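You operate a simulated robot arm through the tools that you are given. There is no shell and no other tool.

You run a simulated robot arm. Do the job below in one go: nothing can be reset, and whatever is moved stays where it is left.

## Task
Run the coil test at 3500 rpm, then switch the board off.
Fine: On the middle yellow board. Main switch and key on, rpm dial on its mark, one press of the blue button. Wait for SPARK GOOD. Key and main switch off at the end.

Only the result counts: the job must be done as asked and must still hold three seconds after the hand-in. Knocking over, shifting, dropping, spilling or breaking anything else fails it.

## Robot
A 7-joint arm with a two-finger parallel gripper, fixed in place. Base frame: the origin is at the foot of the arm, x ahead of it, y to its left, z up. Readings come in cm, degrees, newtons and seconds.
With the tool pointing down near the work surface it reaches from about 24 to 68 cm from the base axis. Its first joint turns from -66.0 to 66.0 degrees. Payload 2.4 kg.
Tool frame: the origin (TCP) lies between the finger pads and is the grasp point; the fingertips stand 3 cm ahead of it; z points along the fingers, y is the line along which they close. Largest opening 9.4 cm; finger width 2.8, thickness 1; the body of the gripper, 5 by 9.6 cm, starts 5.5 cm behind the TCP.
Orientation is told as [roll, pitch, yaw] about the base's x, y, z axes, in that order, counted from this pose: with the fingers straight down and closing along the base's y, the tool's x points along the base's -x, its y along +y and its z along -z.

## Interface
- The arm moves only by the tool play_rows. Its argument "plan" is a list of rows, each an object of numbers (a shift or turn left out is 0, a gripper value left out holds the last): "x", "y", "z": the shift along the base's x, y, z in cm; "rx", "ry", "rz": the turn, a rotation vector about the base's x, y, z in rad; "claw": the finger opening in cm, from 0 to 9.4. In form: [{"x": .., "y": .., "z": .., "rx": .., "ry": .., "rz": .., "claw": ..}, ...]. A call has 1 to 20 rows; each row shifts and turns the commanded pose from where the row before left it. Each row takes 0.2 s and may step no farther than 5 cm and 8.6 degrees from the row before; otherwise, or with a gripper value out of range, the whole call is refused. Where a pose cannot be reached the arm comes as near as it can. A force on the tool above 40 N (or 10 N above the force at the start of the call, whichever is more), or a blocked arm, ends the call early, and 0.2 s more pass. Each finger travels about 15.3 cm/s and halts on what it meets, pressing with about 36 N; the grip force reading is that of the motor and also rises with nothing between the fingers. The clock runs only during rows and for 0.2 s after the last one: add rows that do not move to give the fingers time. It gives the time, the measured TCP pose, the force on the tool (base axes), the opening and the grip force at its end, in the units of the frame above (readings bear some noise), with the torque about the TCP (base axes, N m) and any sound that the robot's microphone picked up.
- Cameras (640 x 400 px; columns grow to the right, rows downward): "scene" is fixed at [5.06, 54.62, 141.79]; the picture's right is [0.11, -0.99, 0.00], its down [-0.81, -0.09, -0.58] and it looks along [0.57, 0.06, -0.82] (base axes); focal length 214 px, centre (320, 200). "wrist" rides on the gripper at [7.6, 1.4, -10.2] in the tool frame; the picture's right is [-0.18, 0.98, 0.00], its down [-0.75, -0.14, -0.64] and it looks along [-0.63, -0.12, 0.77] (tool axes); focal length 243 px, centre (320, 200). There is no depth. A picture from a camera that has moved, and an enlarged one, comes with that camera's place and axes in the base frame and with its lens.
- camera(camera): a new picture of that camera. The clock stands still meanwhile.
- close_up(camera, box): a new picture of the part [left, top, right, bottom] of that camera's present view, enlarged. The clock stands still meanwhile.
- close_job(): hands the job in; it is judged then, once.

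Places have to be worked out from the pictures, the camera data and where the tool is seen. Open the gripper and draw the arm clear of the work before you hand the job in, unless the task says otherwise.

The tools are called after "Emit:" by a JSON object that holds its "op" and its "data". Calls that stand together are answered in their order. play_rows: Moves the arm, as the interface text tells. Its arguments: {"type":"object","properties":{"plan":{"type":"array"}},"required":["plan"]} The other tools are called the same way: camera (camera) takes a picture; close_up (camera, box) takes an enlarged picture of a part of a camera's view; close_job () hands the job in.

At the start:

```text
clock: 0.0
tcp_pos: [42.6, 11.49, 125.06]
tcp_rot: [0.0, 0.2, 0.1]
ft_force: [0.2, -0.6, -0.2]
moment: [0.0, -0.04, 0.02]
gripper_width: 9.38
grip_force: 0.1
```

scene: 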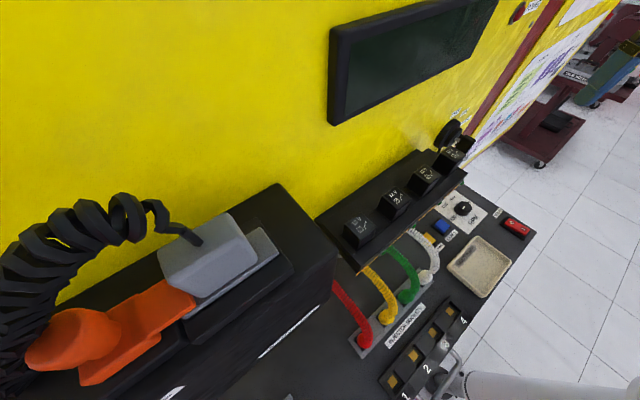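
wrist: 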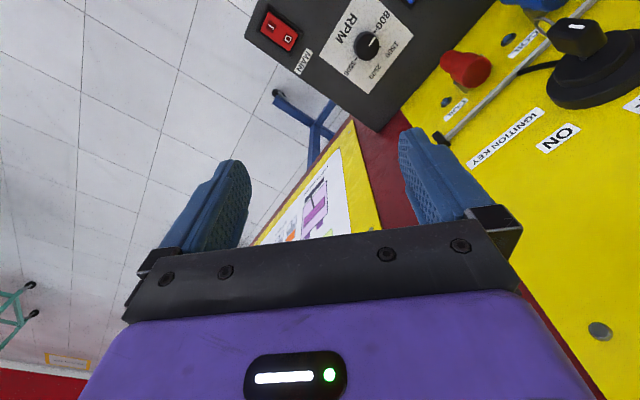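

I start by looking closely at both views to identify the controls on the board.

Emit:
{"op": "close_up", "data": {"camera": "scene", "box": [400, 150, 560, 250]}}

Emit:
{"op": "close_up", "data": {"camera": "scene", "box": [320, 0, 640, 200]}}

Emit:
{"op": "close_up", "data": {"camera": "wrist", "box": [240, 0, 440, 125]}}

Emit:
{"op": "close_up", "data": {"camera": "wrist", "box": [400, 0, 640, 150]}}

Emit:
{"op": "close_up", "data": {"camera": "scene", "box": [320, 200, 560, 400]}}

```text
4.00 times, centred on (480, 200) of scene
camera zoom: at [5.06, 54.62, 141.79], right [0.11, -0.99, 0.0], down [-0.81, -0.09, -0.58], along [0.57, 0.06, -0.82], focal length 858 px, centre (-320, 200)
```

zoom: 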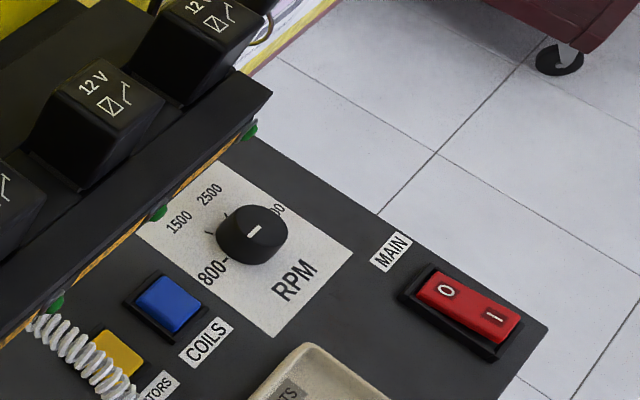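

```text
2.00 times, centred on (480, 100) of scene
camera zoom: at [5.06, 54.62, 141.79], right [0.11, -0.99, 0.0], down [-0.81, -0.09, -0.58], along [0.57, 0.06, -0.82], focal length 429 px, centre (0, 400)
```

zoom: 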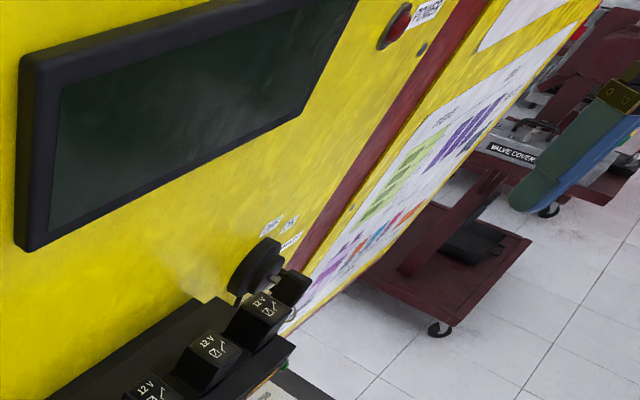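

```text
3.20 times, centred on (340, 62) of wrist
camera zoom: at [34.82, 12.78, 135.23], right [0.18, 0.98, 0.0], down [0.75, -0.14, 0.64], along [0.63, -0.12, -0.77], focal length 776 px, centre (256, 640)
```

zoom: 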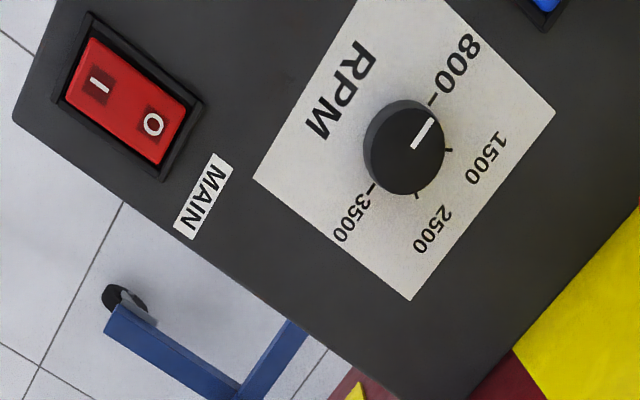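

```text
2.67 times, centred on (520, 75) of wrist
camera zoom: at [34.82, 12.78, 135.23], right [0.18, 0.98, 0.0], down [0.75, -0.14, 0.64], along [0.63, -0.12, -0.77], focal length 647 px, centre (-213, 533)
```

zoom: 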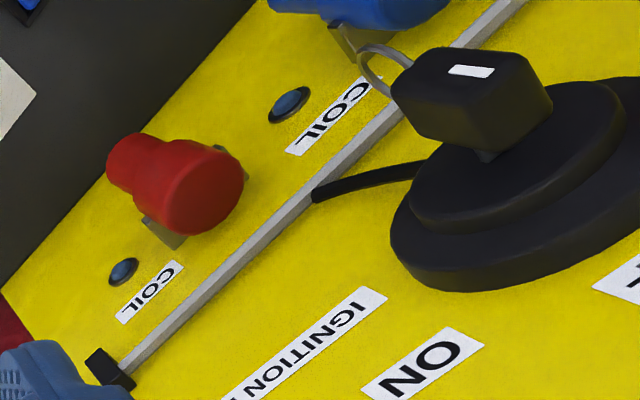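

```text
2.00 times, centred on (440, 300) of scene
camera zoom: at [5.06, 54.62, 141.79], right [0.11, -0.99, 0.0], down [-0.81, -0.09, -0.58], along [0.57, 0.06, -0.82], focal length 429 px, centre (80, 0)
```

zoom: 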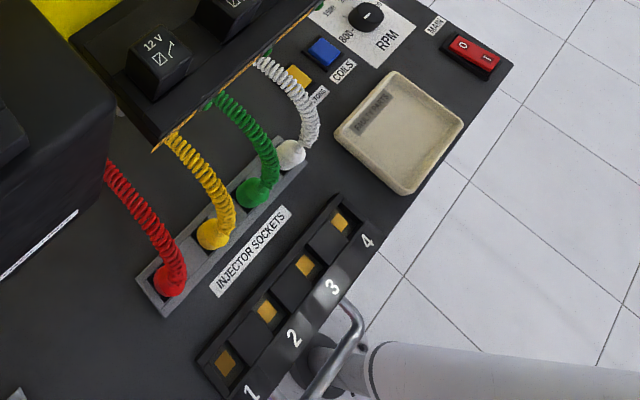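

The triangulated points put the console surface at about z 90, the rpm knob near (41.7, 18.5, 91.7) and the main switch near (38, 5.4, 90). The key is near (40, 30, 114.5), and the board faces direction (-0.66, -0.75). I back off slightly and yaw the tool to face the board for a better view.

Emit:
{"op": "play_rows", "data": {"plan": [{"x": -2, "y": 0.3, "rz": 0.1417}, {"x": -2, "y": 0.3, "rz": 0.1417}, {"x": -2, "y": 0.3, "rz": 0.1417}, {"x": -2, "y": 0.3, "rz": 0.1417}, {"x": -2, "y": 0.3, "rz": 0.1417}, {"x": -2, "y": 0.3, "rz": 0.1417}, {}]}}

Emit:
{"op": "camera", "data": {"camera": "wrist"}}

Emit:
{"op": "camera", "data": {"camera": "scene"}}

```text
clock: 1.6
tcp_pos: [30.53, 13.22, 124.91]
tcp_rot: [0.0, 0.0, 48.9]
ft_force: [0.1, -0.6, -0.3]
moment: [0.03, -0.01, 0.0]
gripper_width: 9.4
grip_force: 0.0
```

```text
taken
camera wrist: at [24.4, 8.33, 135.12], right [-0.62, 0.79, 0.0], down [0.6, 0.47, 0.64], along [0.5, 0.4, -0.77], focal length 243 px, centre (320, 200)
```

wrist: 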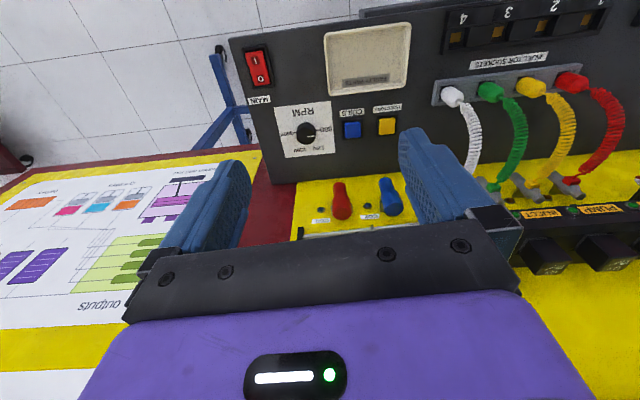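

```text
taken
```

scene: 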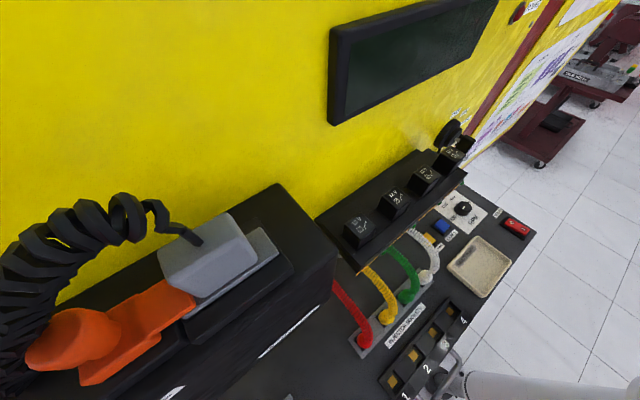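

The console now lies square in the wrist view. I zoom on the rpm dial, the buttons and the main switch, and on the key in the scene camera.

Emit:
{"op": "close_up", "data": {"camera": "wrist", "box": [270, 95, 350, 165]}}

Emit:
{"op": "close_up", "data": {"camera": "wrist", "box": [230, 30, 310, 110]}}

Emit:
{"op": "close_up", "data": {"camera": "wrist", "box": [280, 100, 440, 250]}}

Emit:
{"op": "close_up", "data": {"camera": "scene", "box": [400, 90, 500, 190]}}

```text
5.71 times, centred on (310, 130) of wrist
camera zoom: at [24.4, 8.33, 135.12], right [-0.62, 0.79, 0.0], down [0.6, 0.47, 0.64], along [0.5, 0.4, -0.77], focal length 1386 px, centre (377, 600)
```

zoom: 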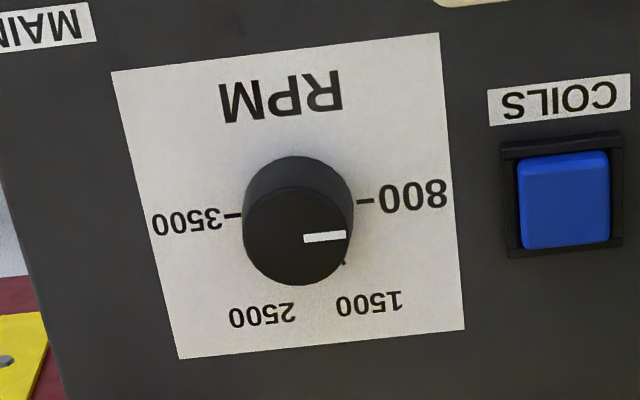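

```text
5.00 times, centred on (270, 70) of wrist
camera zoom: at [24.4, 8.33, 135.12], right [-0.62, 0.79, 0.0], down [0.6, 0.47, 0.64], along [0.5, 0.4, -0.77], focal length 1213 px, centre (570, 850)
```

zoom: 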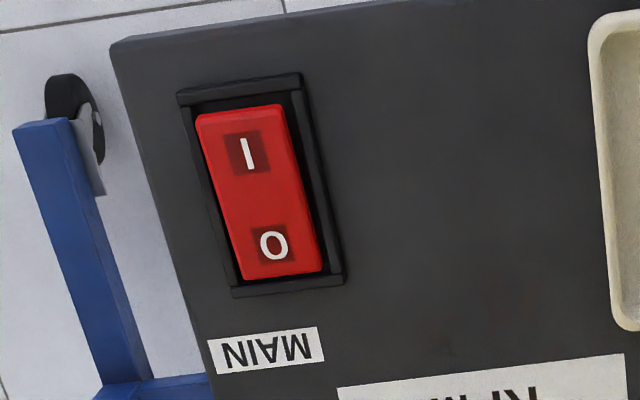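

```text
2.67 times, centred on (360, 175) of wrist
camera zoom: at [24.4, 8.33, 135.12], right [-0.62, 0.79, 0.0], down [0.6, 0.47, 0.64], along [0.5, 0.4, -0.77], focal length 647 px, centre (213, 267)
```

zoom: 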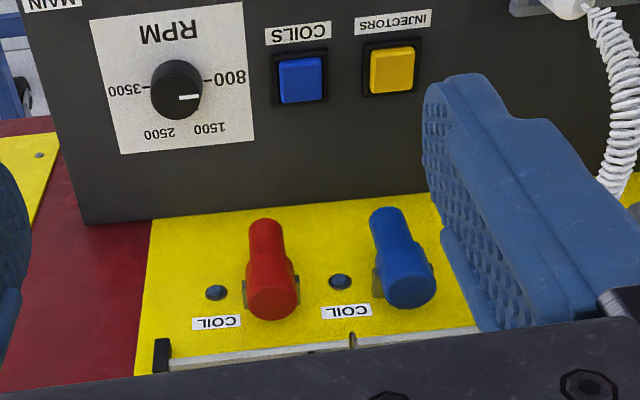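

```text
4.00 times, centred on (450, 140) of scene
camera zoom: at [5.06, 54.62, 141.79], right [0.11, -0.99, 0.0], down [-0.81, -0.09, -0.58], along [0.57, 0.06, -0.82], focal length 858 px, centre (-200, 440)
```

zoom: 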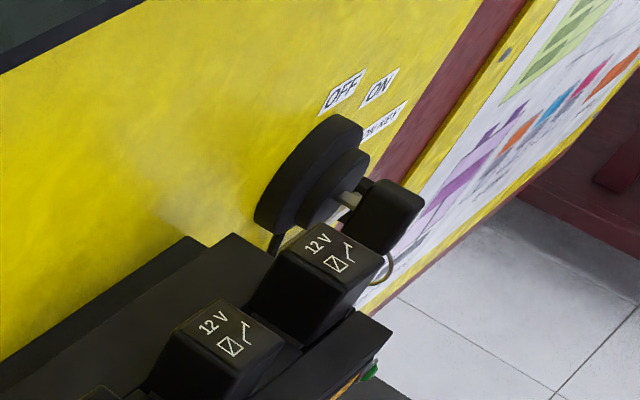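

I now tilt the tool about 45° toward the board, from above and in front of the key, so that the wrist camera sees the key and its labels.

Emit:
{"op": "play_rows", "data": {"plan": [{"y": 1.5, "z": -0.5, "rx": 0.0982, "ry": -0.0864}, {"y": 1.5, "z": -0.5, "rx": 0.0982, "ry": -0.0864}, {"y": 1.5, "z": -0.5, "rx": 0.0982, "ry": -0.0864}, {"y": 1.5, "z": -0.5, "rx": 0.0982, "ry": -0.0864}, {"y": 1.5, "z": -0.5, "rx": 0.0982, "ry": -0.0864}, {"y": 1.5, "z": -0.5, "rx": 0.0982, "ry": -0.0864}, {}]}}

Emit:
{"op": "camera", "data": {"camera": "wrist"}}

Emit:
{"op": "camera", "data": {"camera": "scene"}}

```text
clock: 3.2
tcp_pos: [30.58, 22.22, 121.89]
tcp_rot: [0.0, -44.9, 48.7]
ft_force: [-0.6, 0.3, -0.7]
moment: [0.0, 0.01, -0.02]
gripper_width: 9.41
grip_force: 0.1
```

```text
taken
camera wrist: at [20.98, 13.62, 123.73], right [-0.65, 0.75, 0.13], down [0.16, -0.03, 0.99], along [0.74, 0.66, -0.1], focal length 243 px, centre (320, 200)
```

wrist: 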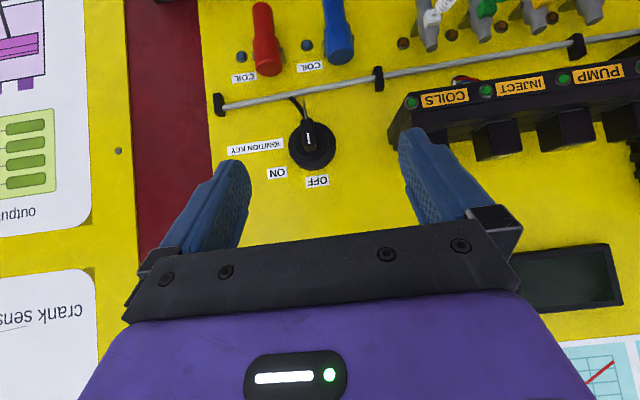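

```text
taken
```

scene: 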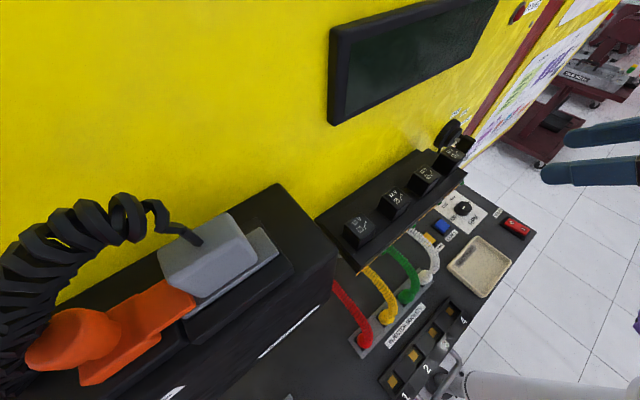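

The key, its OFF/ON labels and the relay shelf are now visible. I zoom in on the key.

Emit:
{"op": "close_up", "data": {"camera": "wrist", "box": [260, 80, 370, 200]}}

Emit:
{"op": "close_up", "data": {"camera": "wrist", "box": [390, 60, 640, 220]}}

```text
3.33 times, centred on (315, 140) of wrist
camera zoom: at [20.98, 13.62, 123.73], right [-0.65, 0.75, 0.13], down [0.16, -0.03, 0.99], along [0.74, 0.66, -0.1], focal length 809 px, centre (337, 400)
```

zoom: 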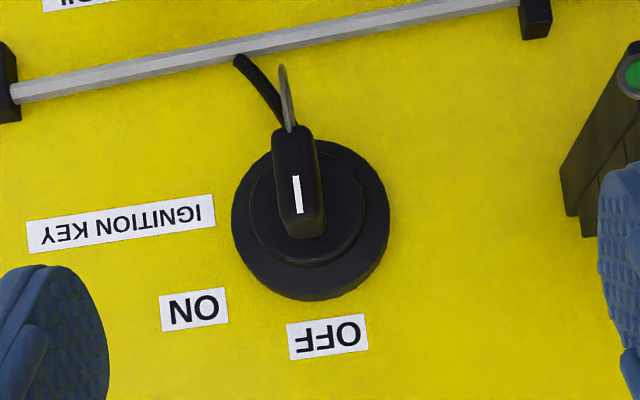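

```text
2.50 times, centred on (515, 140) of wrist
camera zoom: at [20.98, 13.62, 123.73], right [-0.65, 0.75, 0.13], down [0.16, -0.03, 0.99], along [0.74, 0.66, -0.1], focal length 606 px, centre (-168, 350)
```

zoom: 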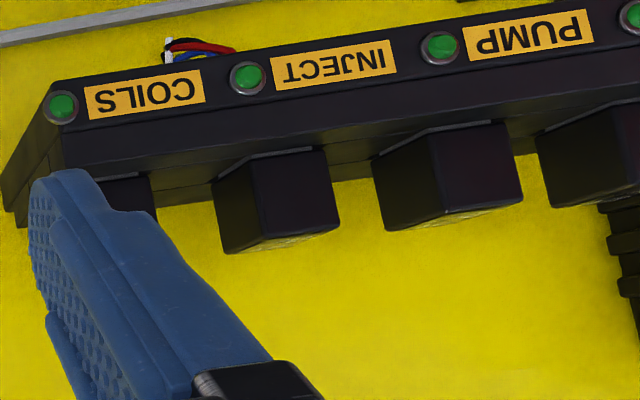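

The geometry is now consistent. The board faces along yaw 45°, its surface is at n ≈ 54.4 and the key bow is at (40.1, 30.3, 114.5). The main rocker has I at about (36.9, 5.1) and O at about (38.7, 7.1). I close the fingers, tilt to 30° and go above the I end of the rocker.

Emit:
{"op": "play_rows", "data": {"plan": [{"x": 1.4, "y": -4.4, "rz": -0.0646, "claw": 0}, {"x": 1.4, "y": -4.4, "rx": -0.0925, "ry": 0.0925}, {"x": 1.4, "y": -4.4, "rx": -0.0925, "ry": 0.0925}, {"x": 1.5, "y": -4.4}, {"z": -4.8}, {"z": -4.8}, {"z": -4.8}, {"z": -4.8}, {"z": -4.0}, {}]}}

Emit:
{"op": "camera", "data": {"camera": "wrist"}}

Emit:
{"op": "camera", "data": {"camera": "scene"}}

```text
clock: 5.4
tcp_pos: [35.95, 4.66, 98.5]
tcp_rot: [-0.2, -29.9, 45.1]
ft_force: [-0.5, -0.5, 0.0]
moment: [-0.02, 0.07, 0.0]
gripper_width: 0.03
grip_force: 33.0
```

```text
taken
camera wrist: at [26.47, -2.58, 103.62], right [-0.58, 0.81, 0.09], down [0.33, 0.14, 0.93], along [0.74, 0.57, -0.35], focal length 243 px, centre (320, 200)
```

wrist: 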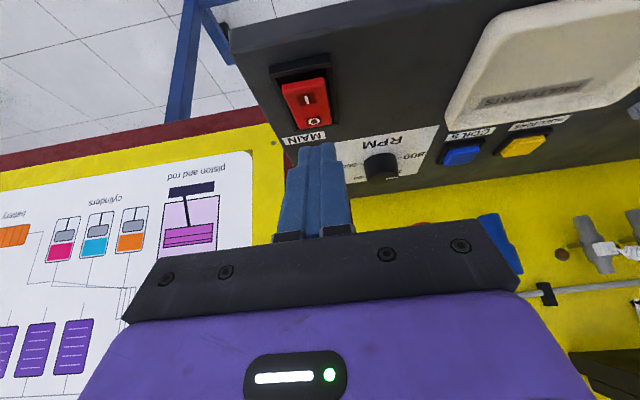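

```text
taken
```

scene: 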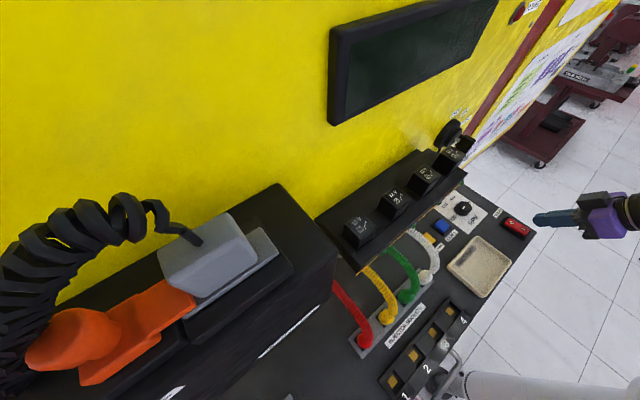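

I check the rocker's position from this nearer view before pressing.

Emit:
{"op": "close_up", "data": {"camera": "wrist", "box": [250, 40, 370, 160]}}

Emit:
{"op": "close_up", "data": {"camera": "scene", "box": [480, 180, 600, 260]}}

```text
3.33 times, centred on (310, 100) of wrist
camera zoom: at [26.47, -2.58, 103.62], right [-0.58, 0.81, 0.09], down [0.33, 0.14, 0.93], along [0.74, 0.57, -0.35], focal length 809 px, centre (353, 533)
```

zoom: 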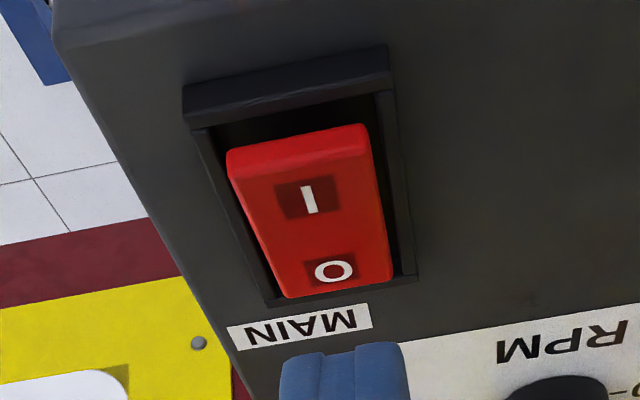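

```text
5.00 times, centred on (540, 220) of scene
camera zoom: at [5.06, 54.62, 141.79], right [0.11, -0.99, 0.0], down [-0.81, -0.09, -0.58], along [0.57, 0.06, -0.82], focal length 1072 px, centre (-780, 100)
```

zoom: 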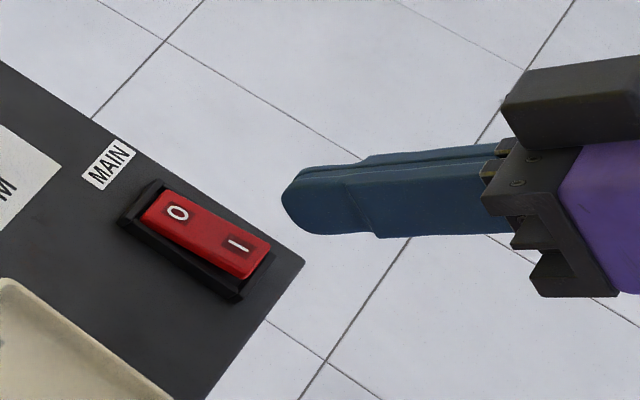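

The I end is raised (switch off), with its label at about (36.9, 5.1, 91.5). I lower gradually onto it.

Emit:
{"op": "play_rows", "data": {"plan": [{"x": -0.03, "y": -0.39, "z": -1.2}, {"z": -1.2}, {"z": -0.4}, {"z": -0.3}, {"z": -0.3}, {}]}}

Emit:
{"op": "close_up", "data": {"camera": "scene", "box": [480, 180, 600, 260]}}

Emit:
{"op": "close_up", "data": {"camera": "wrist", "box": [250, 40, 370, 160]}}

```text
clock: 6.8
tcp_pos: [36.32, 4.08, 95.44]
tcp_rot: [-0.1, -30.0, 45.0]
ft_force: [-0.4, 0.3, -0.4]
moment: [0.0, 0.04, 0.0]
gripper_width: 0.0
grip_force: 32.6
```

```text
5.00 times, centred on (540, 220) of scene
camera zoom: at [5.06, 54.62, 141.79], right [0.11, -0.99, 0.0], down [-0.81, -0.09, -0.58], along [0.57, 0.06, -0.82], focal length 1072 px, centre (-780, 100)
```

zoom: 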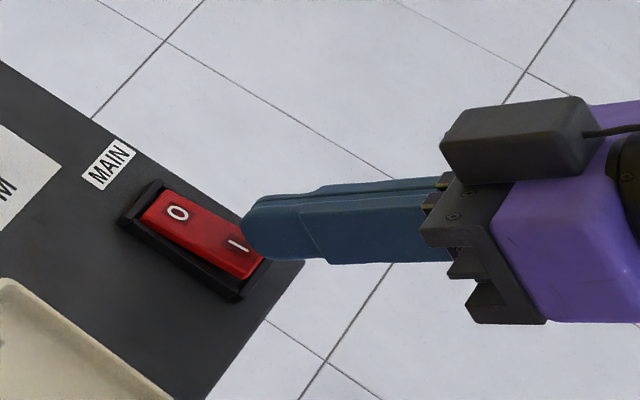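

```text
3.33 times, centred on (310, 100) of wrist
camera zoom: at [26.78, -3.15, 100.45], right [-0.58, 0.81, 0.09], down [0.33, 0.14, 0.93], along [0.74, 0.57, -0.35], focal length 809 px, centre (353, 533)
```

zoom: 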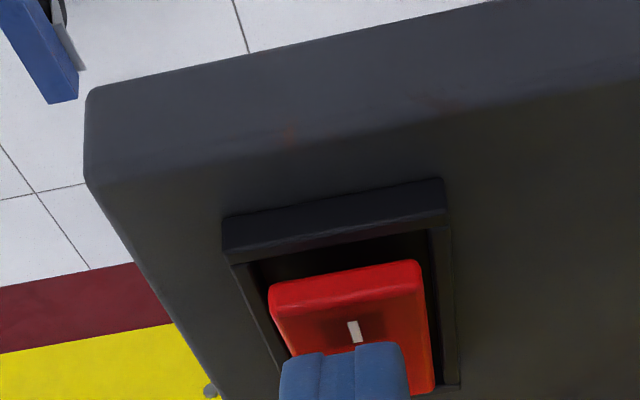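

Still no contact, and the tip is centred over the I end. I continue down in small steps.

Emit:
{"op": "play_rows", "data": {"plan": [{"z": -0.3}, {"z": -0.3}, {"z": -0.3}, {"z": -0.3}, {}]}}

Emit:
{"op": "close_up", "data": {"camera": "wrist", "box": [250, 40, 370, 160]}}

Emit:
{"op": "close_up", "data": {"camera": "scene", "box": [480, 180, 600, 260]}}

```text
clock: 7.9
tcp_pos: [36.16, 4.18, 94.42]
tcp_rot: [-0.2, -30.3, 45.2]
ft_force: [-9.9, -3.8, 17.7]
moment: [-0.1, 0.3, -0.01]
gripper_width: 0.01
grip_force: 32.9
stopped in row 5: the force on the tool passed its limit at 44 N (the readings are from after the stop); the commanded pose is now the measured one
```

```text
3.33 times, centred on (310, 100) of wrist
camera zoom: at [26.75, -3.18, 99.37], right [-0.58, 0.81, 0.09], down [0.33, 0.13, 0.93], along [0.74, 0.57, -0.34], focal length 809 px, centre (353, 533)
```

zoom: 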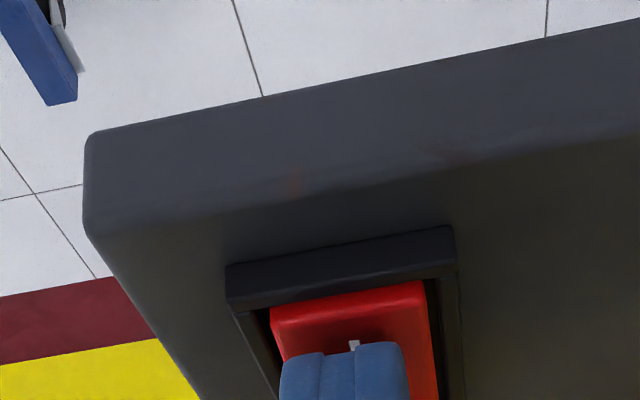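

```text
5.00 times, centred on (540, 220) of scene
camera zoom: at [5.02, 54.61, 141.8], right [0.11, -0.99, 0.0], down [-0.81, -0.09, -0.58], along [0.57, 0.06, -0.82], focal length 1072 px, centre (-780, 100)
```

zoom: 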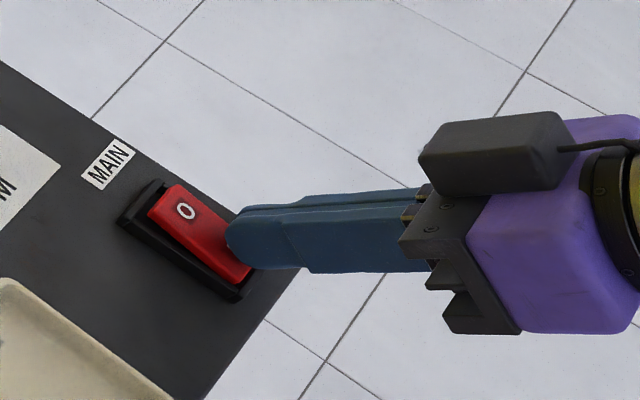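

The scene view suggests the rocker has tipped (O end now up). I lift off and check the rocker and the screen.

Emit:
{"op": "play_rows", "data": {"plan": [{"z": 1}, {"z": 3}, {}]}}

Emit:
{"op": "close_up", "data": {"camera": "wrist", "box": [250, 40, 370, 160]}}

Emit:
{"op": "camera", "data": {"camera": "scene"}}

Emit:
{"op": "close_up", "data": {"camera": "scene", "box": [480, 180, 600, 260]}}

```text
clock: 8.7
tcp_pos: [36.39, 4.24, 98.27]
tcp_rot: [-0.1, -30.2, 44.9]
ft_force: [0.2, 0.5, 0.5]
moment: [0.02, 0.03, 0.0]
gripper_width: 0.01
grip_force: 32.7
```

```text
3.33 times, centred on (310, 100) of wrist
camera zoom: at [26.9, -3.0, 103.26], right [-0.58, 0.81, 0.09], down [0.33, 0.13, 0.93], along [0.74, 0.57, -0.35], focal length 809 px, centre (353, 533)
```

zoom: 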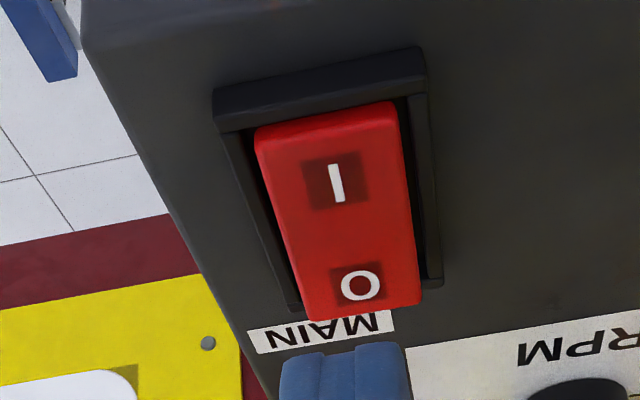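

```text
taken
```

scene: 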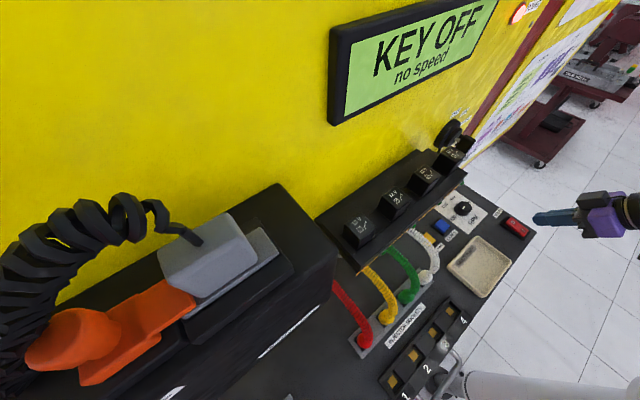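

```text
5.00 times, centred on (540, 220) of scene
camera zoom: at [5.06, 54.62, 141.79], right [0.11, -0.99, 0.0], down [-0.81, -0.09, -0.58], along [0.57, 0.06, -0.82], focal length 1072 px, centre (-780, 100)
```

zoom: 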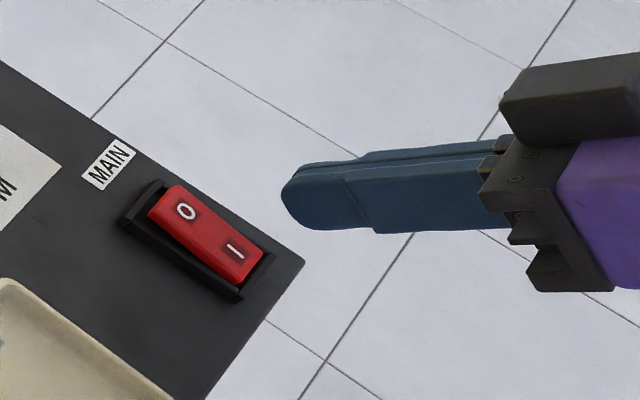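

The screen is lit ("KEY OFF / no speed"), so main is on. Next I go to a pose in front of the key with the tool horizontal and the fingers partly open.

Emit:
{"op": "play_rows", "data": {"plan": [{"z": 4.0, "claw": 5}, {"z": 4.0, "rx": 0.0925, "ry": -0.0925}, {"z": 4.0, "rx": 0.0925, "ry": -0.0925}, {"x": -0.5, "y": 3.2, "z": 2.5, "rx": 0.0925, "ry": -0.0925}, {"x": -0.5, "y": 3.2, "z": 1.7, "rx": 0.0925, "ry": -0.0925}, {"x": -0.5, "y": 3.2, "rx": 0.0925, "ry": -0.0925}, {"x": -0.5, "y": 3.2, "rx": 0.0925, "ry": -0.0925}, {"x": -0.5, "y": 3.2, "rx": 0.0925, "ry": -0.0925}, {"x": -0.7, "y": 3.2, "rx": 0.0925, "ry": -0.0925}, {}]}}

Emit:
{"op": "camera", "data": {"camera": "wrist"}}

Emit:
{"op": "camera", "data": {"camera": "scene"}}

```text
clock: 10.9
tcp_pos: [36.98, 13.11, 117.93]
tcp_rot: [-6.9, -87.6, 53.0]
ft_force: [0.3, -1.0, -0.4]
moment: [0.02, -0.05, -0.03]
gripper_width: 5.01
grip_force: 0.1
out of reach, approached as far as the arm can: row 6, 7, 8, 9
```

```text
taken
camera wrist: at [28.5, 6.44, 110.68], right [-0.7, 0.69, 0.18], down [-0.33, -0.53, 0.78], along [0.63, 0.49, 0.6], focal length 243 px, centre (320, 200)
```

wrist: 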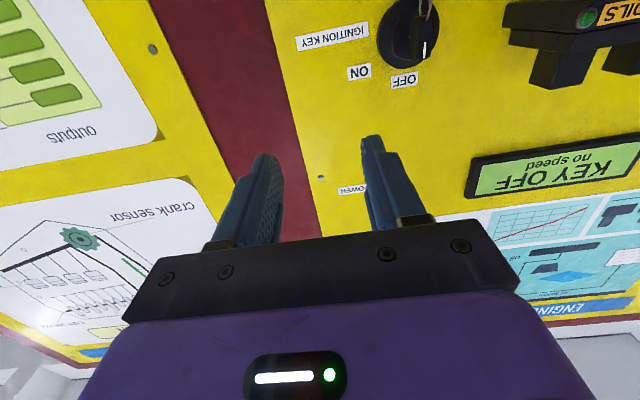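

```text
taken
```

scene: 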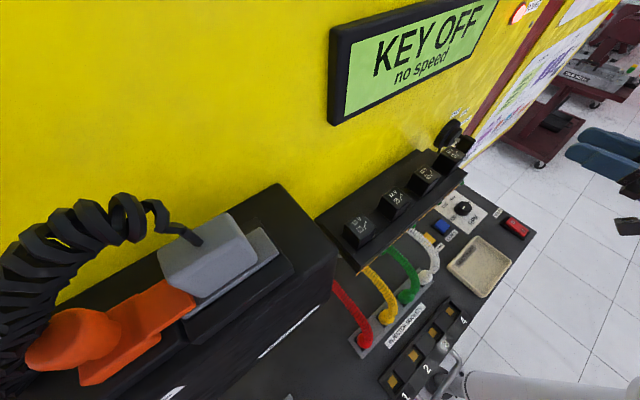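

The arm cannot reach the fully horizontal pose here. I check with an empty row where the command stands.

Emit:
{"op": "play_rows", "data": {"plan": [{}]}}

```text
clock: 11.3
tcp_pos: [37.07, 13.01, 117.89]
tcp_rot: [-6.6, -87.6, 52.6]
ft_force: [-0.6, 0.1, 0.2]
moment: [-0.01, 0.03, 0.03]
gripper_width: 4.97
grip_force: 0.0
```

I tilt back by 22° and see where the pose lands.

Emit:
{"op": "play_rows", "data": {"plan": [{"rx": -0.0925, "ry": 0.0925}, {"rx": -0.0925, "ry": 0.0925}, {"rx": -0.0925, "ry": 0.0925}, {}]}}

Emit:
{"op": "camera", "data": {"camera": "scene"}}

```text
clock: 12.3
tcp_pos: [36.99, 13.17, 117.87]
tcp_rot: [-0.2, -67.6, 45.2]
ft_force: [0.1, 0.1, -0.1]
moment: [0.04, 0.0, -0.02]
gripper_width: 5.0
grip_force: 0.0
```

```text
taken
```

scene: 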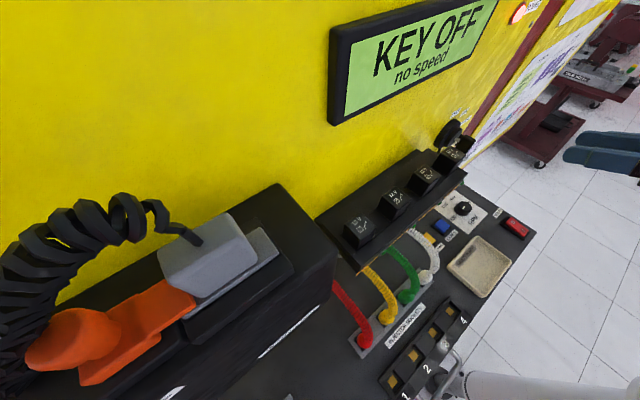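

The command holds at (37, 13.1, 117.9) with tilt 67.5°, which is reachable. I move in front of the key at this tilt, then test the 60° key-turn roll in free space and come back.

Emit:
{"op": "play_rows", "data": {"plan": [{"x": -0.4, "y": 3.1}, {"x": -0.4, "y": 3.1}, {"x": -0.4, "y": 3.1}, {"x": -0.35, "y": 3.2, "z": -0.4}, {}]}}

Emit:
{"op": "camera", "data": {"camera": "wrist"}}

Emit:
{"op": "camera", "data": {"camera": "scene"}}

```text
clock: 13.5
tcp_pos: [38.28, 25.32, 118.42]
tcp_rot: [-0.1, -67.6, 45.0]
ft_force: [-0.3, -0.1, 0.2]
moment: [0.0, 0.03, -0.03]
gripper_width: 5.0
grip_force: 0.1
out of reach, approached as far as the arm can: row 2, 3, 4
```

```text
taken
camera wrist: at [28.5, 17.45, 115.32], right [-0.65, 0.74, 0.17], down [-0.12, -0.32, 0.94], along [0.75, 0.59, 0.29], focal length 243 px, centre (320, 200)
```

wrist: 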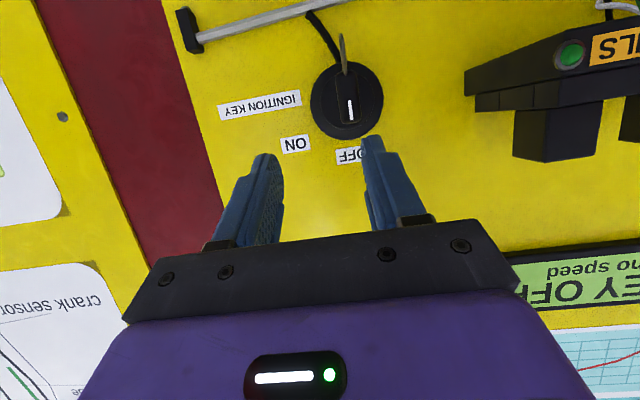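

```text
taken
```

scene: 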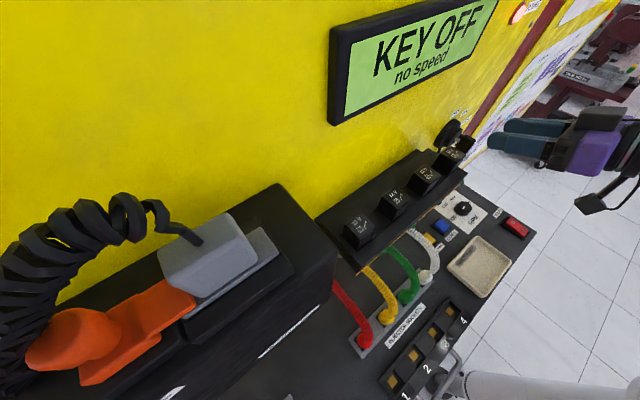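

The arm was stopped slightly off target at (38.3, 25.3, 118.4), limited at this tilt. I reduce tilt to 55° and set the approach point again.

Emit:
{"op": "play_rows", "data": {"plan": [{"rx": -0.077, "ry": 0.077}, {"rx": -0.077, "ry": 0.077}, {"x": -0.9, "y": 0.7}, {"x": -0.9, "y": 0.7, "z": -0.1}, {}]}}

Emit:
{"op": "camera", "data": {"camera": "wrist"}}

Emit:
{"op": "close_up", "data": {"camera": "scene", "box": [420, 80, 580, 180]}}

```text
clock: 14.7
tcp_pos: [36.59, 26.25, 118.63]
tcp_rot: [-0.1, -55.2, 45.0]
ft_force: [-0.5, -0.2, -0.6]
moment: [-0.01, 0.0, 0.02]
gripper_width: 5.01
grip_force: 0.1
```

```text
taken
camera wrist: at [26.48, 18.33, 118.19], right [-0.62, 0.77, 0.15], down [0.03, -0.17, 0.99], along [0.78, 0.62, 0.08], focal length 243 px, centre (320, 200)
```

wrist: 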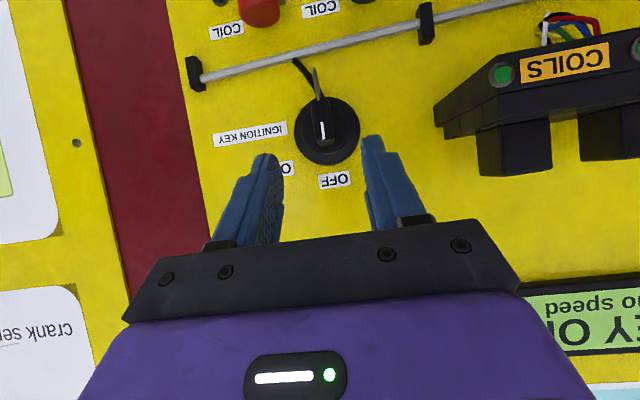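

```text
4.00 times, centred on (500, 130) of scene
camera zoom: at [5.06, 54.62, 141.79], right [0.11, -0.99, 0.0], down [-0.81, -0.09, -0.58], along [0.57, 0.06, -0.82], focal length 858 px, centre (-400, 480)
```

zoom: 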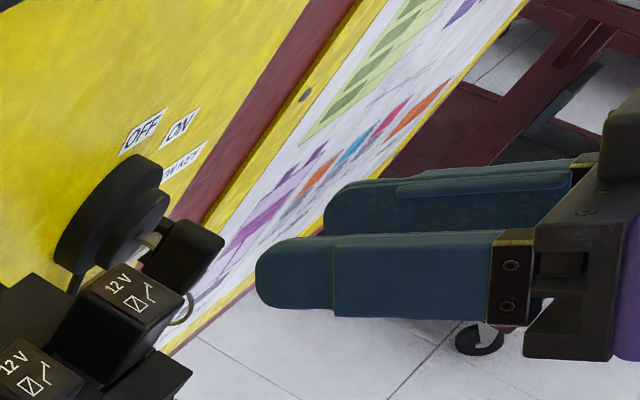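

The approach pose is reached. I test the 60° clockwise roll about the key axis here in free space, before grasping.

Emit:
{"op": "play_rows", "data": {"plan": [{"rx": 0.0926, "ry": 0.0926}, {"rx": 0.0926, "ry": 0.0926}, {"rx": 0.0926, "ry": 0.0926}, {"rx": 0.0926, "ry": 0.0926}, {"rx": 0.0926, "ry": 0.0926}, {"rx": 0.0926, "ry": 0.0926}, {"rx": 0.0926, "ry": 0.0926}, {"rx": 0.0926, "ry": 0.0926}, {}]}}

Emit:
{"op": "camera", "data": {"camera": "wrist"}}

Emit:
{"op": "close_up", "data": {"camera": "wrist", "box": [200, 0, 520, 200]}}

```text
clock: 16.7
tcp_pos: [37.52, 26.59, 119.54]
tcp_rot: [68.6, -30.9, -7.7]
ft_force: [0.9, -0.5, 0.1]
moment: [0.01, -0.01, -0.03]
gripper_width: 4.99
grip_force: 0.0
out of reach, approached as far as the arm can: row 2, 3
```

```text
taken
camera wrist: at [27.14, 18.88, 120.08], right [-0.26, 0.4, 0.88], down [0.5, -0.72, 0.48], along [0.83, 0.56, -0.01], focal length 243 px, centre (320, 200)
```

wrist: 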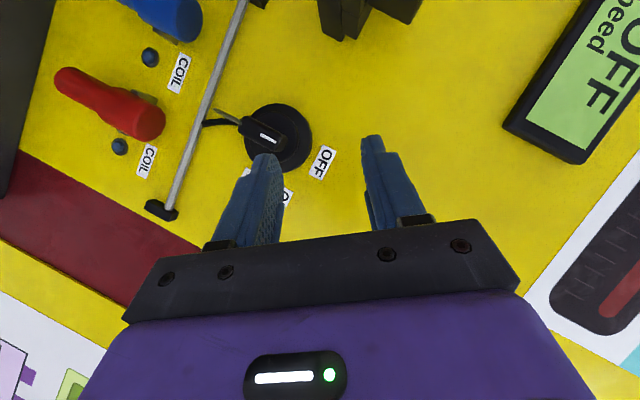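

```text
2.00 times, centred on (360, 100) of wrist
camera zoom: at [27.14, 18.88, 120.08], right [-0.26, 0.4, 0.88], down [0.5, -0.72, 0.48], along [0.83, 0.56, -0.01], focal length 485 px, centre (240, 400)
```

zoom: 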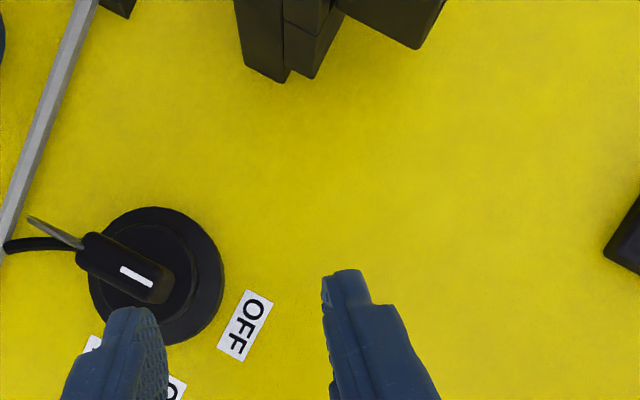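

The orientation is reachable, but the wrist drifts about 1 cm at limits mid-roll, so turning the key while gripping it is risky. Instead I roll back, close the fingers, and push the bow's upper half sideways toward ON.

Emit:
{"op": "play_rows", "data": {"plan": [{"rx": -0.0926, "ry": -0.0926, "claw": 0}, {"rx": -0.0926, "ry": -0.0926}, {"rx": -0.0926, "ry": -0.0926}, {"rx": -0.0926, "ry": -0.0926}, {"rx": -0.0926, "ry": -0.0926}, {"rx": -0.0926, "ry": -0.0926}, {"rx": -0.0926, "ry": -0.0926}, {"rx": -0.0926, "ry": -0.0926}, {}]}}

```text
clock: 18.7
tcp_pos: [37.53, 26.49, 119.77]
tcp_rot: [-13.8, -58.0, 56.5]
ft_force: [0.4, -0.2, -0.3]
moment: [0.0, 0.01, 0.01]
gripper_width: 0.0
grip_force: 32.9
```

The orientation is a few degrees off after the clipped rows. I correct it, then shift left of the key and slightly down, still in front of it.

Emit:
{"op": "play_rows", "data": {"plan": [{"rx": 0.09, "ry": 0.09, "x": -0.6, "y": 0.6}, {"rx": -0.05, "ry": 0.05, "x": -0.6, "y": 0.6}, {"x": -0.7, "y": 0.5, "z": -0.6}, {"x": -0.7, "y": 0.5, "z": -0.6}, {}]}}

Emit:
{"op": "camera", "data": {"camera": "wrist"}}

Emit:
{"op": "close_up", "data": {"camera": "scene", "box": [420, 80, 580, 180]}}

```text
clock: 19.9
tcp_pos: [34.95, 28.7, 118.36]
tcp_rot: [0.0, -54.7, 44.7]
ft_force: [0.6, -0.6, -1.0]
moment: [0.0, -0.02, 0.03]
gripper_width: 0.0
grip_force: 32.8
```

```text
taken
camera wrist: at [24.7, 20.72, 118.03], right [-0.62, 0.77, 0.15], down [0.04, -0.16, 0.99], along [0.79, 0.61, 0.07], focal length 243 px, centre (320, 200)
```

wrist: 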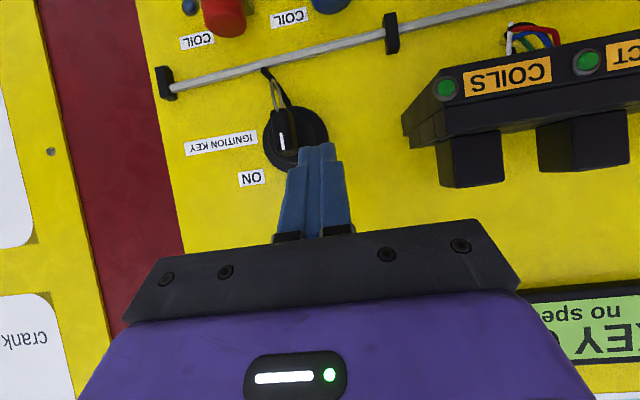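

```text
4.00 times, centred on (500, 130) of scene
camera zoom: at [5.06, 54.62, 141.79], right [0.11, -0.99, 0.0], down [-0.81, -0.09, -0.58], along [0.57, 0.06, -0.82], focal length 858 px, centre (-400, 480)
```

zoom: 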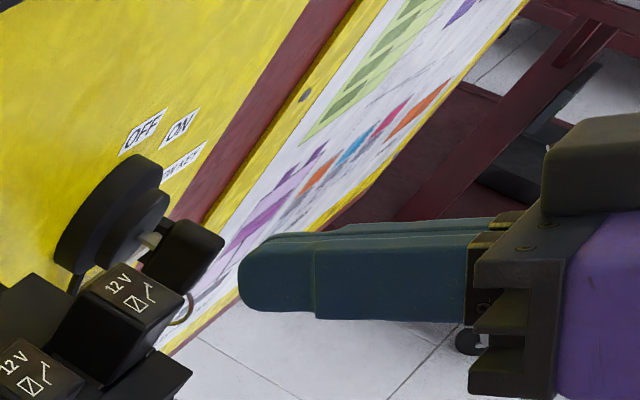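

The pose is good: n=45.0, e=-4.4, z=118.4. I take a close look at the key relative to the fingertips.

Emit:
{"op": "close_up", "data": {"camera": "wrist", "box": [230, 60, 390, 200]}}

```text
2.86 times, centred on (310, 130) of wrist
camera zoom: at [24.7, 20.72, 118.03], right [-0.62, 0.77, 0.15], down [0.04, -0.16, 0.99], along [0.79, 0.61, 0.07], focal length 693 px, centre (349, 400)
```

zoom: 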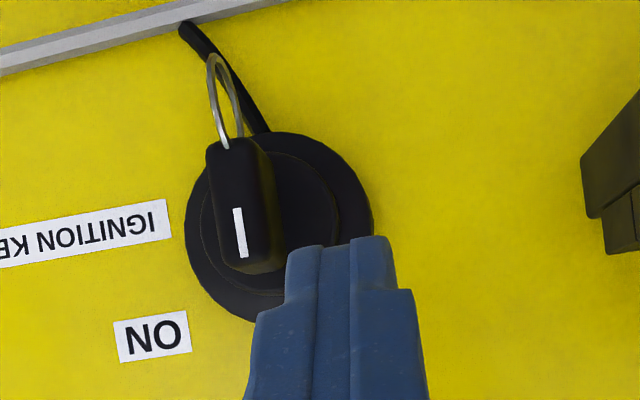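

The bow spans z≈112.7–115.7 with its axis at about z 114.15, e −6.9. I move in beside its upper half, to n=48.9 and z=117.4.

Emit:
{"op": "play_rows", "data": {"plan": [{"x": 0.9, "y": 0.9, "z": -0.3}, {"x": 0.9, "y": 0.9, "z": -0.3}, {"x": 0.9, "y": 0.9, "z": -0.36}, {}]}}

Emit:
{"op": "close_up", "data": {"camera": "wrist", "box": [230, 60, 390, 200]}}

Emit:
{"op": "close_up", "data": {"camera": "scene", "box": [420, 80, 580, 180]}}

```text
clock: 20.9
tcp_pos: [37.53, 31.41, 117.28]
tcp_rot: [0.2, -54.7, 44.7]
ft_force: [0.0, -0.4, -0.1]
moment: [0.0, 0.0, 0.0]
gripper_width: 0.0
grip_force: 33.2
```

```text
2.86 times, centred on (310, 130) of wrist
camera zoom: at [27.45, 23.47, 116.97], right [-0.62, 0.77, 0.15], down [0.04, -0.16, 0.99], along [0.79, 0.61, 0.07], focal length 693 px, centre (349, 400)
```

zoom: 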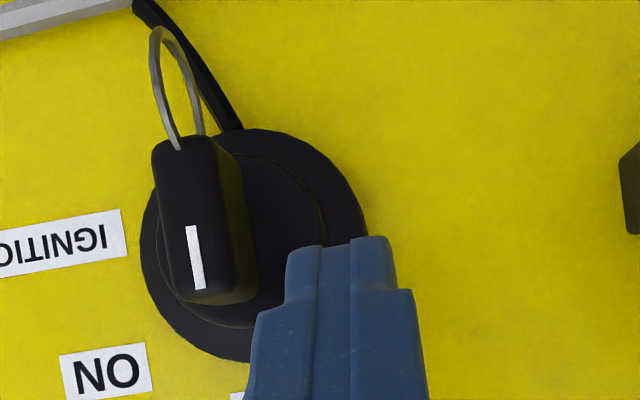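

```text
4.00 times, centred on (500, 130) of scene
camera zoom: at [5.06, 54.62, 141.79], right [0.11, -0.99, 0.0], down [-0.81, -0.09, -0.58], along [0.57, 0.06, -0.82], focal length 858 px, centre (-400, 480)
```

zoom: 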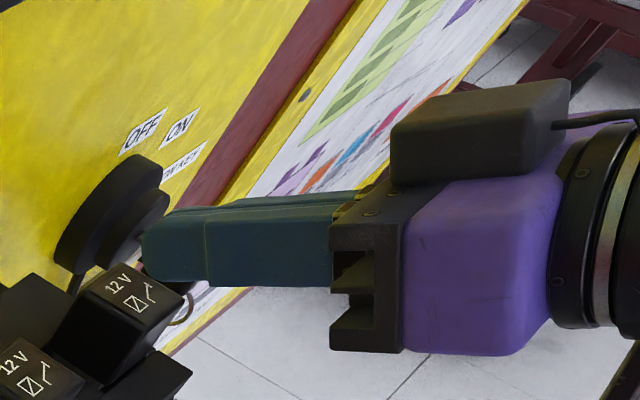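

The fingertips sit to the left of the bow's upper half. I push right (toward ON) in small steps.

Emit:
{"op": "play_rows", "data": {"plan": [{"x": 0.21, "y": -0.21}, {"x": 0.21, "y": -0.21}, {"x": 0.21, "y": -0.21}, {"x": 0.21, "y": -0.21}, {}]}}

Emit:
{"op": "close_up", "data": {"camera": "wrist", "box": [230, 60, 390, 200]}}

Emit:
{"op": "camera", "data": {"camera": "scene"}}

```text
clock: 22.1
tcp_pos: [38.57, 30.64, 117.58]
tcp_rot: [0.1, -54.9, 44.8]
ft_force: [-9.3, 2.3, 10.2]
moment: [0.06, 0.05, 0.06]
gripper_width: 0.0
grip_force: 33.1
```

```text
2.86 times, centred on (310, 130) of wrist
camera zoom: at [28.3, 22.58, 117.2], right [-0.62, 0.77, 0.15], down [0.04, -0.17, 0.99], along [0.78, 0.62, 0.07], focal length 693 px, centre (349, 400)
```

zoom: 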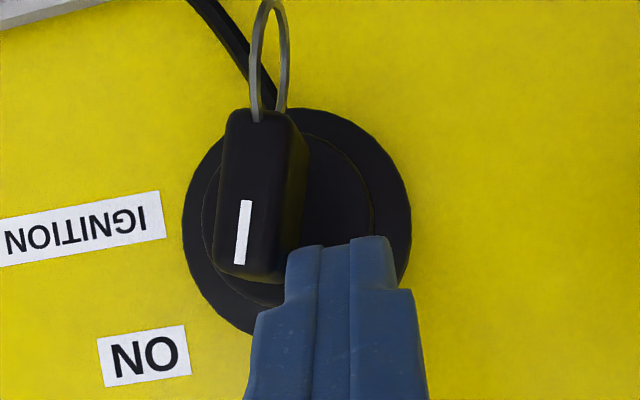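

```text
taken
```

scene: 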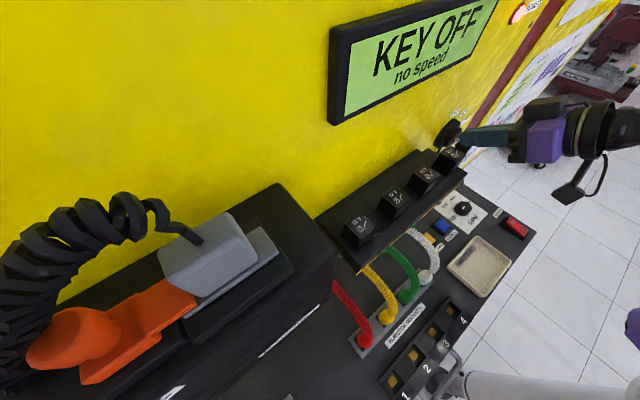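

The key has begun to turn, but the finger is riding up over the bow's top corner (10 N upward). I back off, go 0.6 cm lower and push again.

Emit:
{"op": "play_rows", "data": {"plan": [{"x": -0.42, "y": 0.42}, {"x": -0.3, "y": 0.3}, {"z": -0.6}, {}]}}

Emit:
{"op": "close_up", "data": {"camera": "wrist", "box": [230, 60, 390, 200]}}

```text
clock: 23.1
tcp_pos: [37.66, 31.22, 116.7]
tcp_rot: [0.2, -54.6, 44.8]
ft_force: [0.1, 0.0, 0.2]
moment: [-0.02, 0.0, 0.01]
gripper_width: 0.01
grip_force: 32.7
```

```text
2.86 times, centred on (310, 130) of wrist
camera zoom: at [27.56, 23.31, 116.49], right [-0.62, 0.77, 0.15], down [0.04, -0.16, 0.99], along [0.79, 0.61, 0.07], focal length 693 px, centre (349, 400)
```

zoom: 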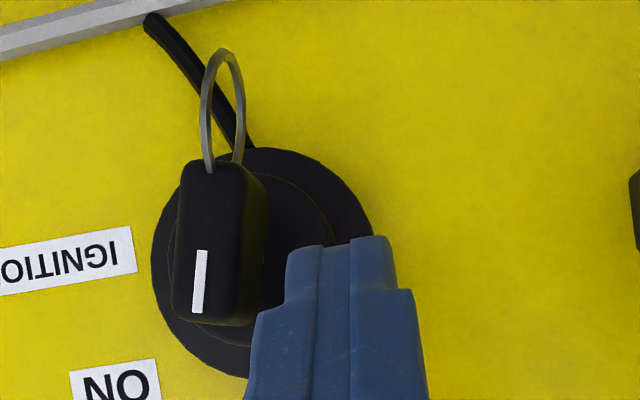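

The key stays where it was pushed, so it has friction and no spring. I push right again at the lower height.

Emit:
{"op": "play_rows", "data": {"plan": [{"x": 0.21, "y": -0.21}, {"x": 0.21, "y": -0.21}, {"x": 0.21, "y": -0.21}, {"x": 0.21, "y": -0.21}, {}]}}

Emit:
{"op": "close_up", "data": {"camera": "wrist", "box": [230, 60, 390, 200]}}

```text
clock: 24.3
tcp_pos: [38.26, 30.53, 117.0]
tcp_rot: [0.1, -54.6, 45.0]
ft_force: [-14.4, 7.7, 3.2]
moment: [0.22, 0.38, 0.23]
gripper_width: 0.0
grip_force: 33.2
```

```text
2.86 times, centred on (310, 130) of wrist
camera zoom: at [28.14, 22.6, 116.65], right [-0.62, 0.77, 0.15], down [0.04, -0.16, 0.99], along [0.78, 0.62, 0.07], focal length 693 px, centre (349, 400)
```

zoom: 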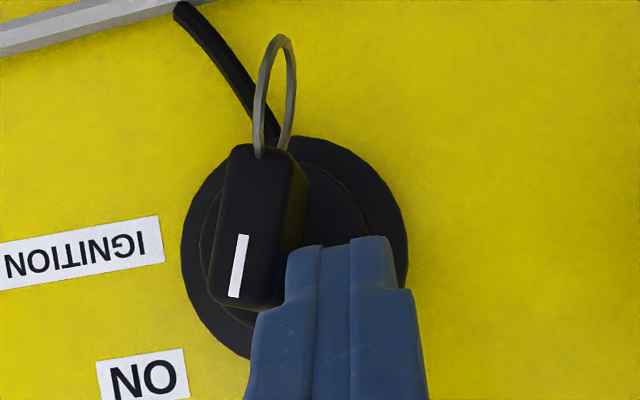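

It is turning further (about 15°), with 16 N sideways. I continue pushing right and slightly down.

Emit:
{"op": "play_rows", "data": {"plan": [{"x": 0.18, "y": -0.18}, {"x": 0.18, "y": -0.18, "z": -0.1}, {"x": 0.18, "y": -0.18, "z": -0.1}, {}]}}

Emit:
{"op": "close_up", "data": {"camera": "wrist", "box": [230, 60, 390, 200]}}

Emit:
{"op": "close_up", "data": {"camera": "scene", "box": [420, 80, 580, 180]}}

```text
clock: 24.9
tcp_pos: [38.26, 30.6, 116.67]
tcp_rot: [0.4, -54.2, 45.5]
ft_force: [-6.9, 2.8, 2.1]
moment: [0.05, 0.17, 0.03]
gripper_width: 0.01
grip_force: 33.1
stopped in row 2: the force on the tool passed its limit at 42 N (the readings are from after the stop); the commanded pose is now the measured one
```

```text
2.86 times, centred on (310, 130) of wrist
camera zoom: at [28.26, 22.52, 116.51], right [-0.63, 0.76, 0.15], down [0.05, -0.16, 0.99], along [0.78, 0.63, 0.06], focal length 693 px, centre (349, 400)
```

zoom: 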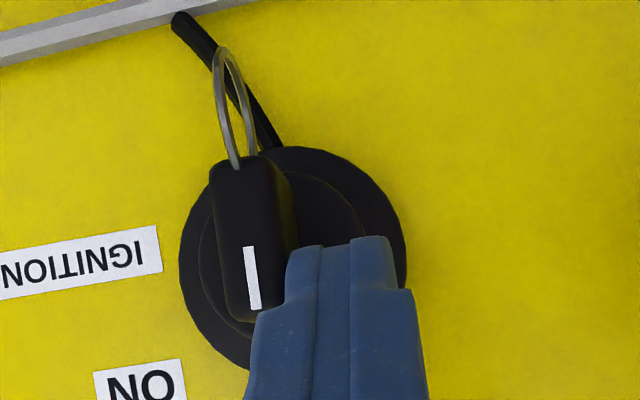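

```text
4.00 times, centred on (500, 130) of scene
camera zoom: at [5.04, 54.63, 141.79], right [0.11, -0.99, 0.0], down [-0.81, -0.09, -0.58], along [0.57, 0.06, -0.82], focal length 858 px, centre (-400, 480)
```

zoom: 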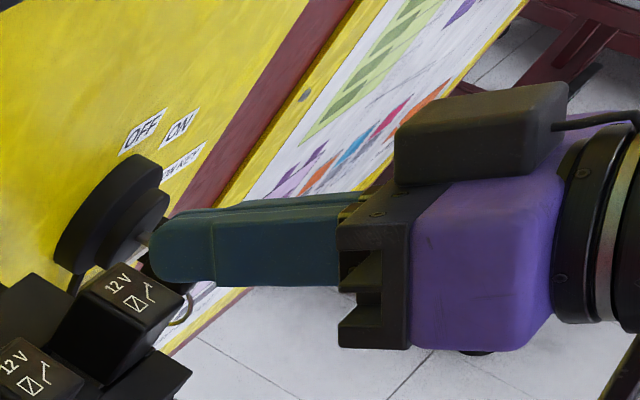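

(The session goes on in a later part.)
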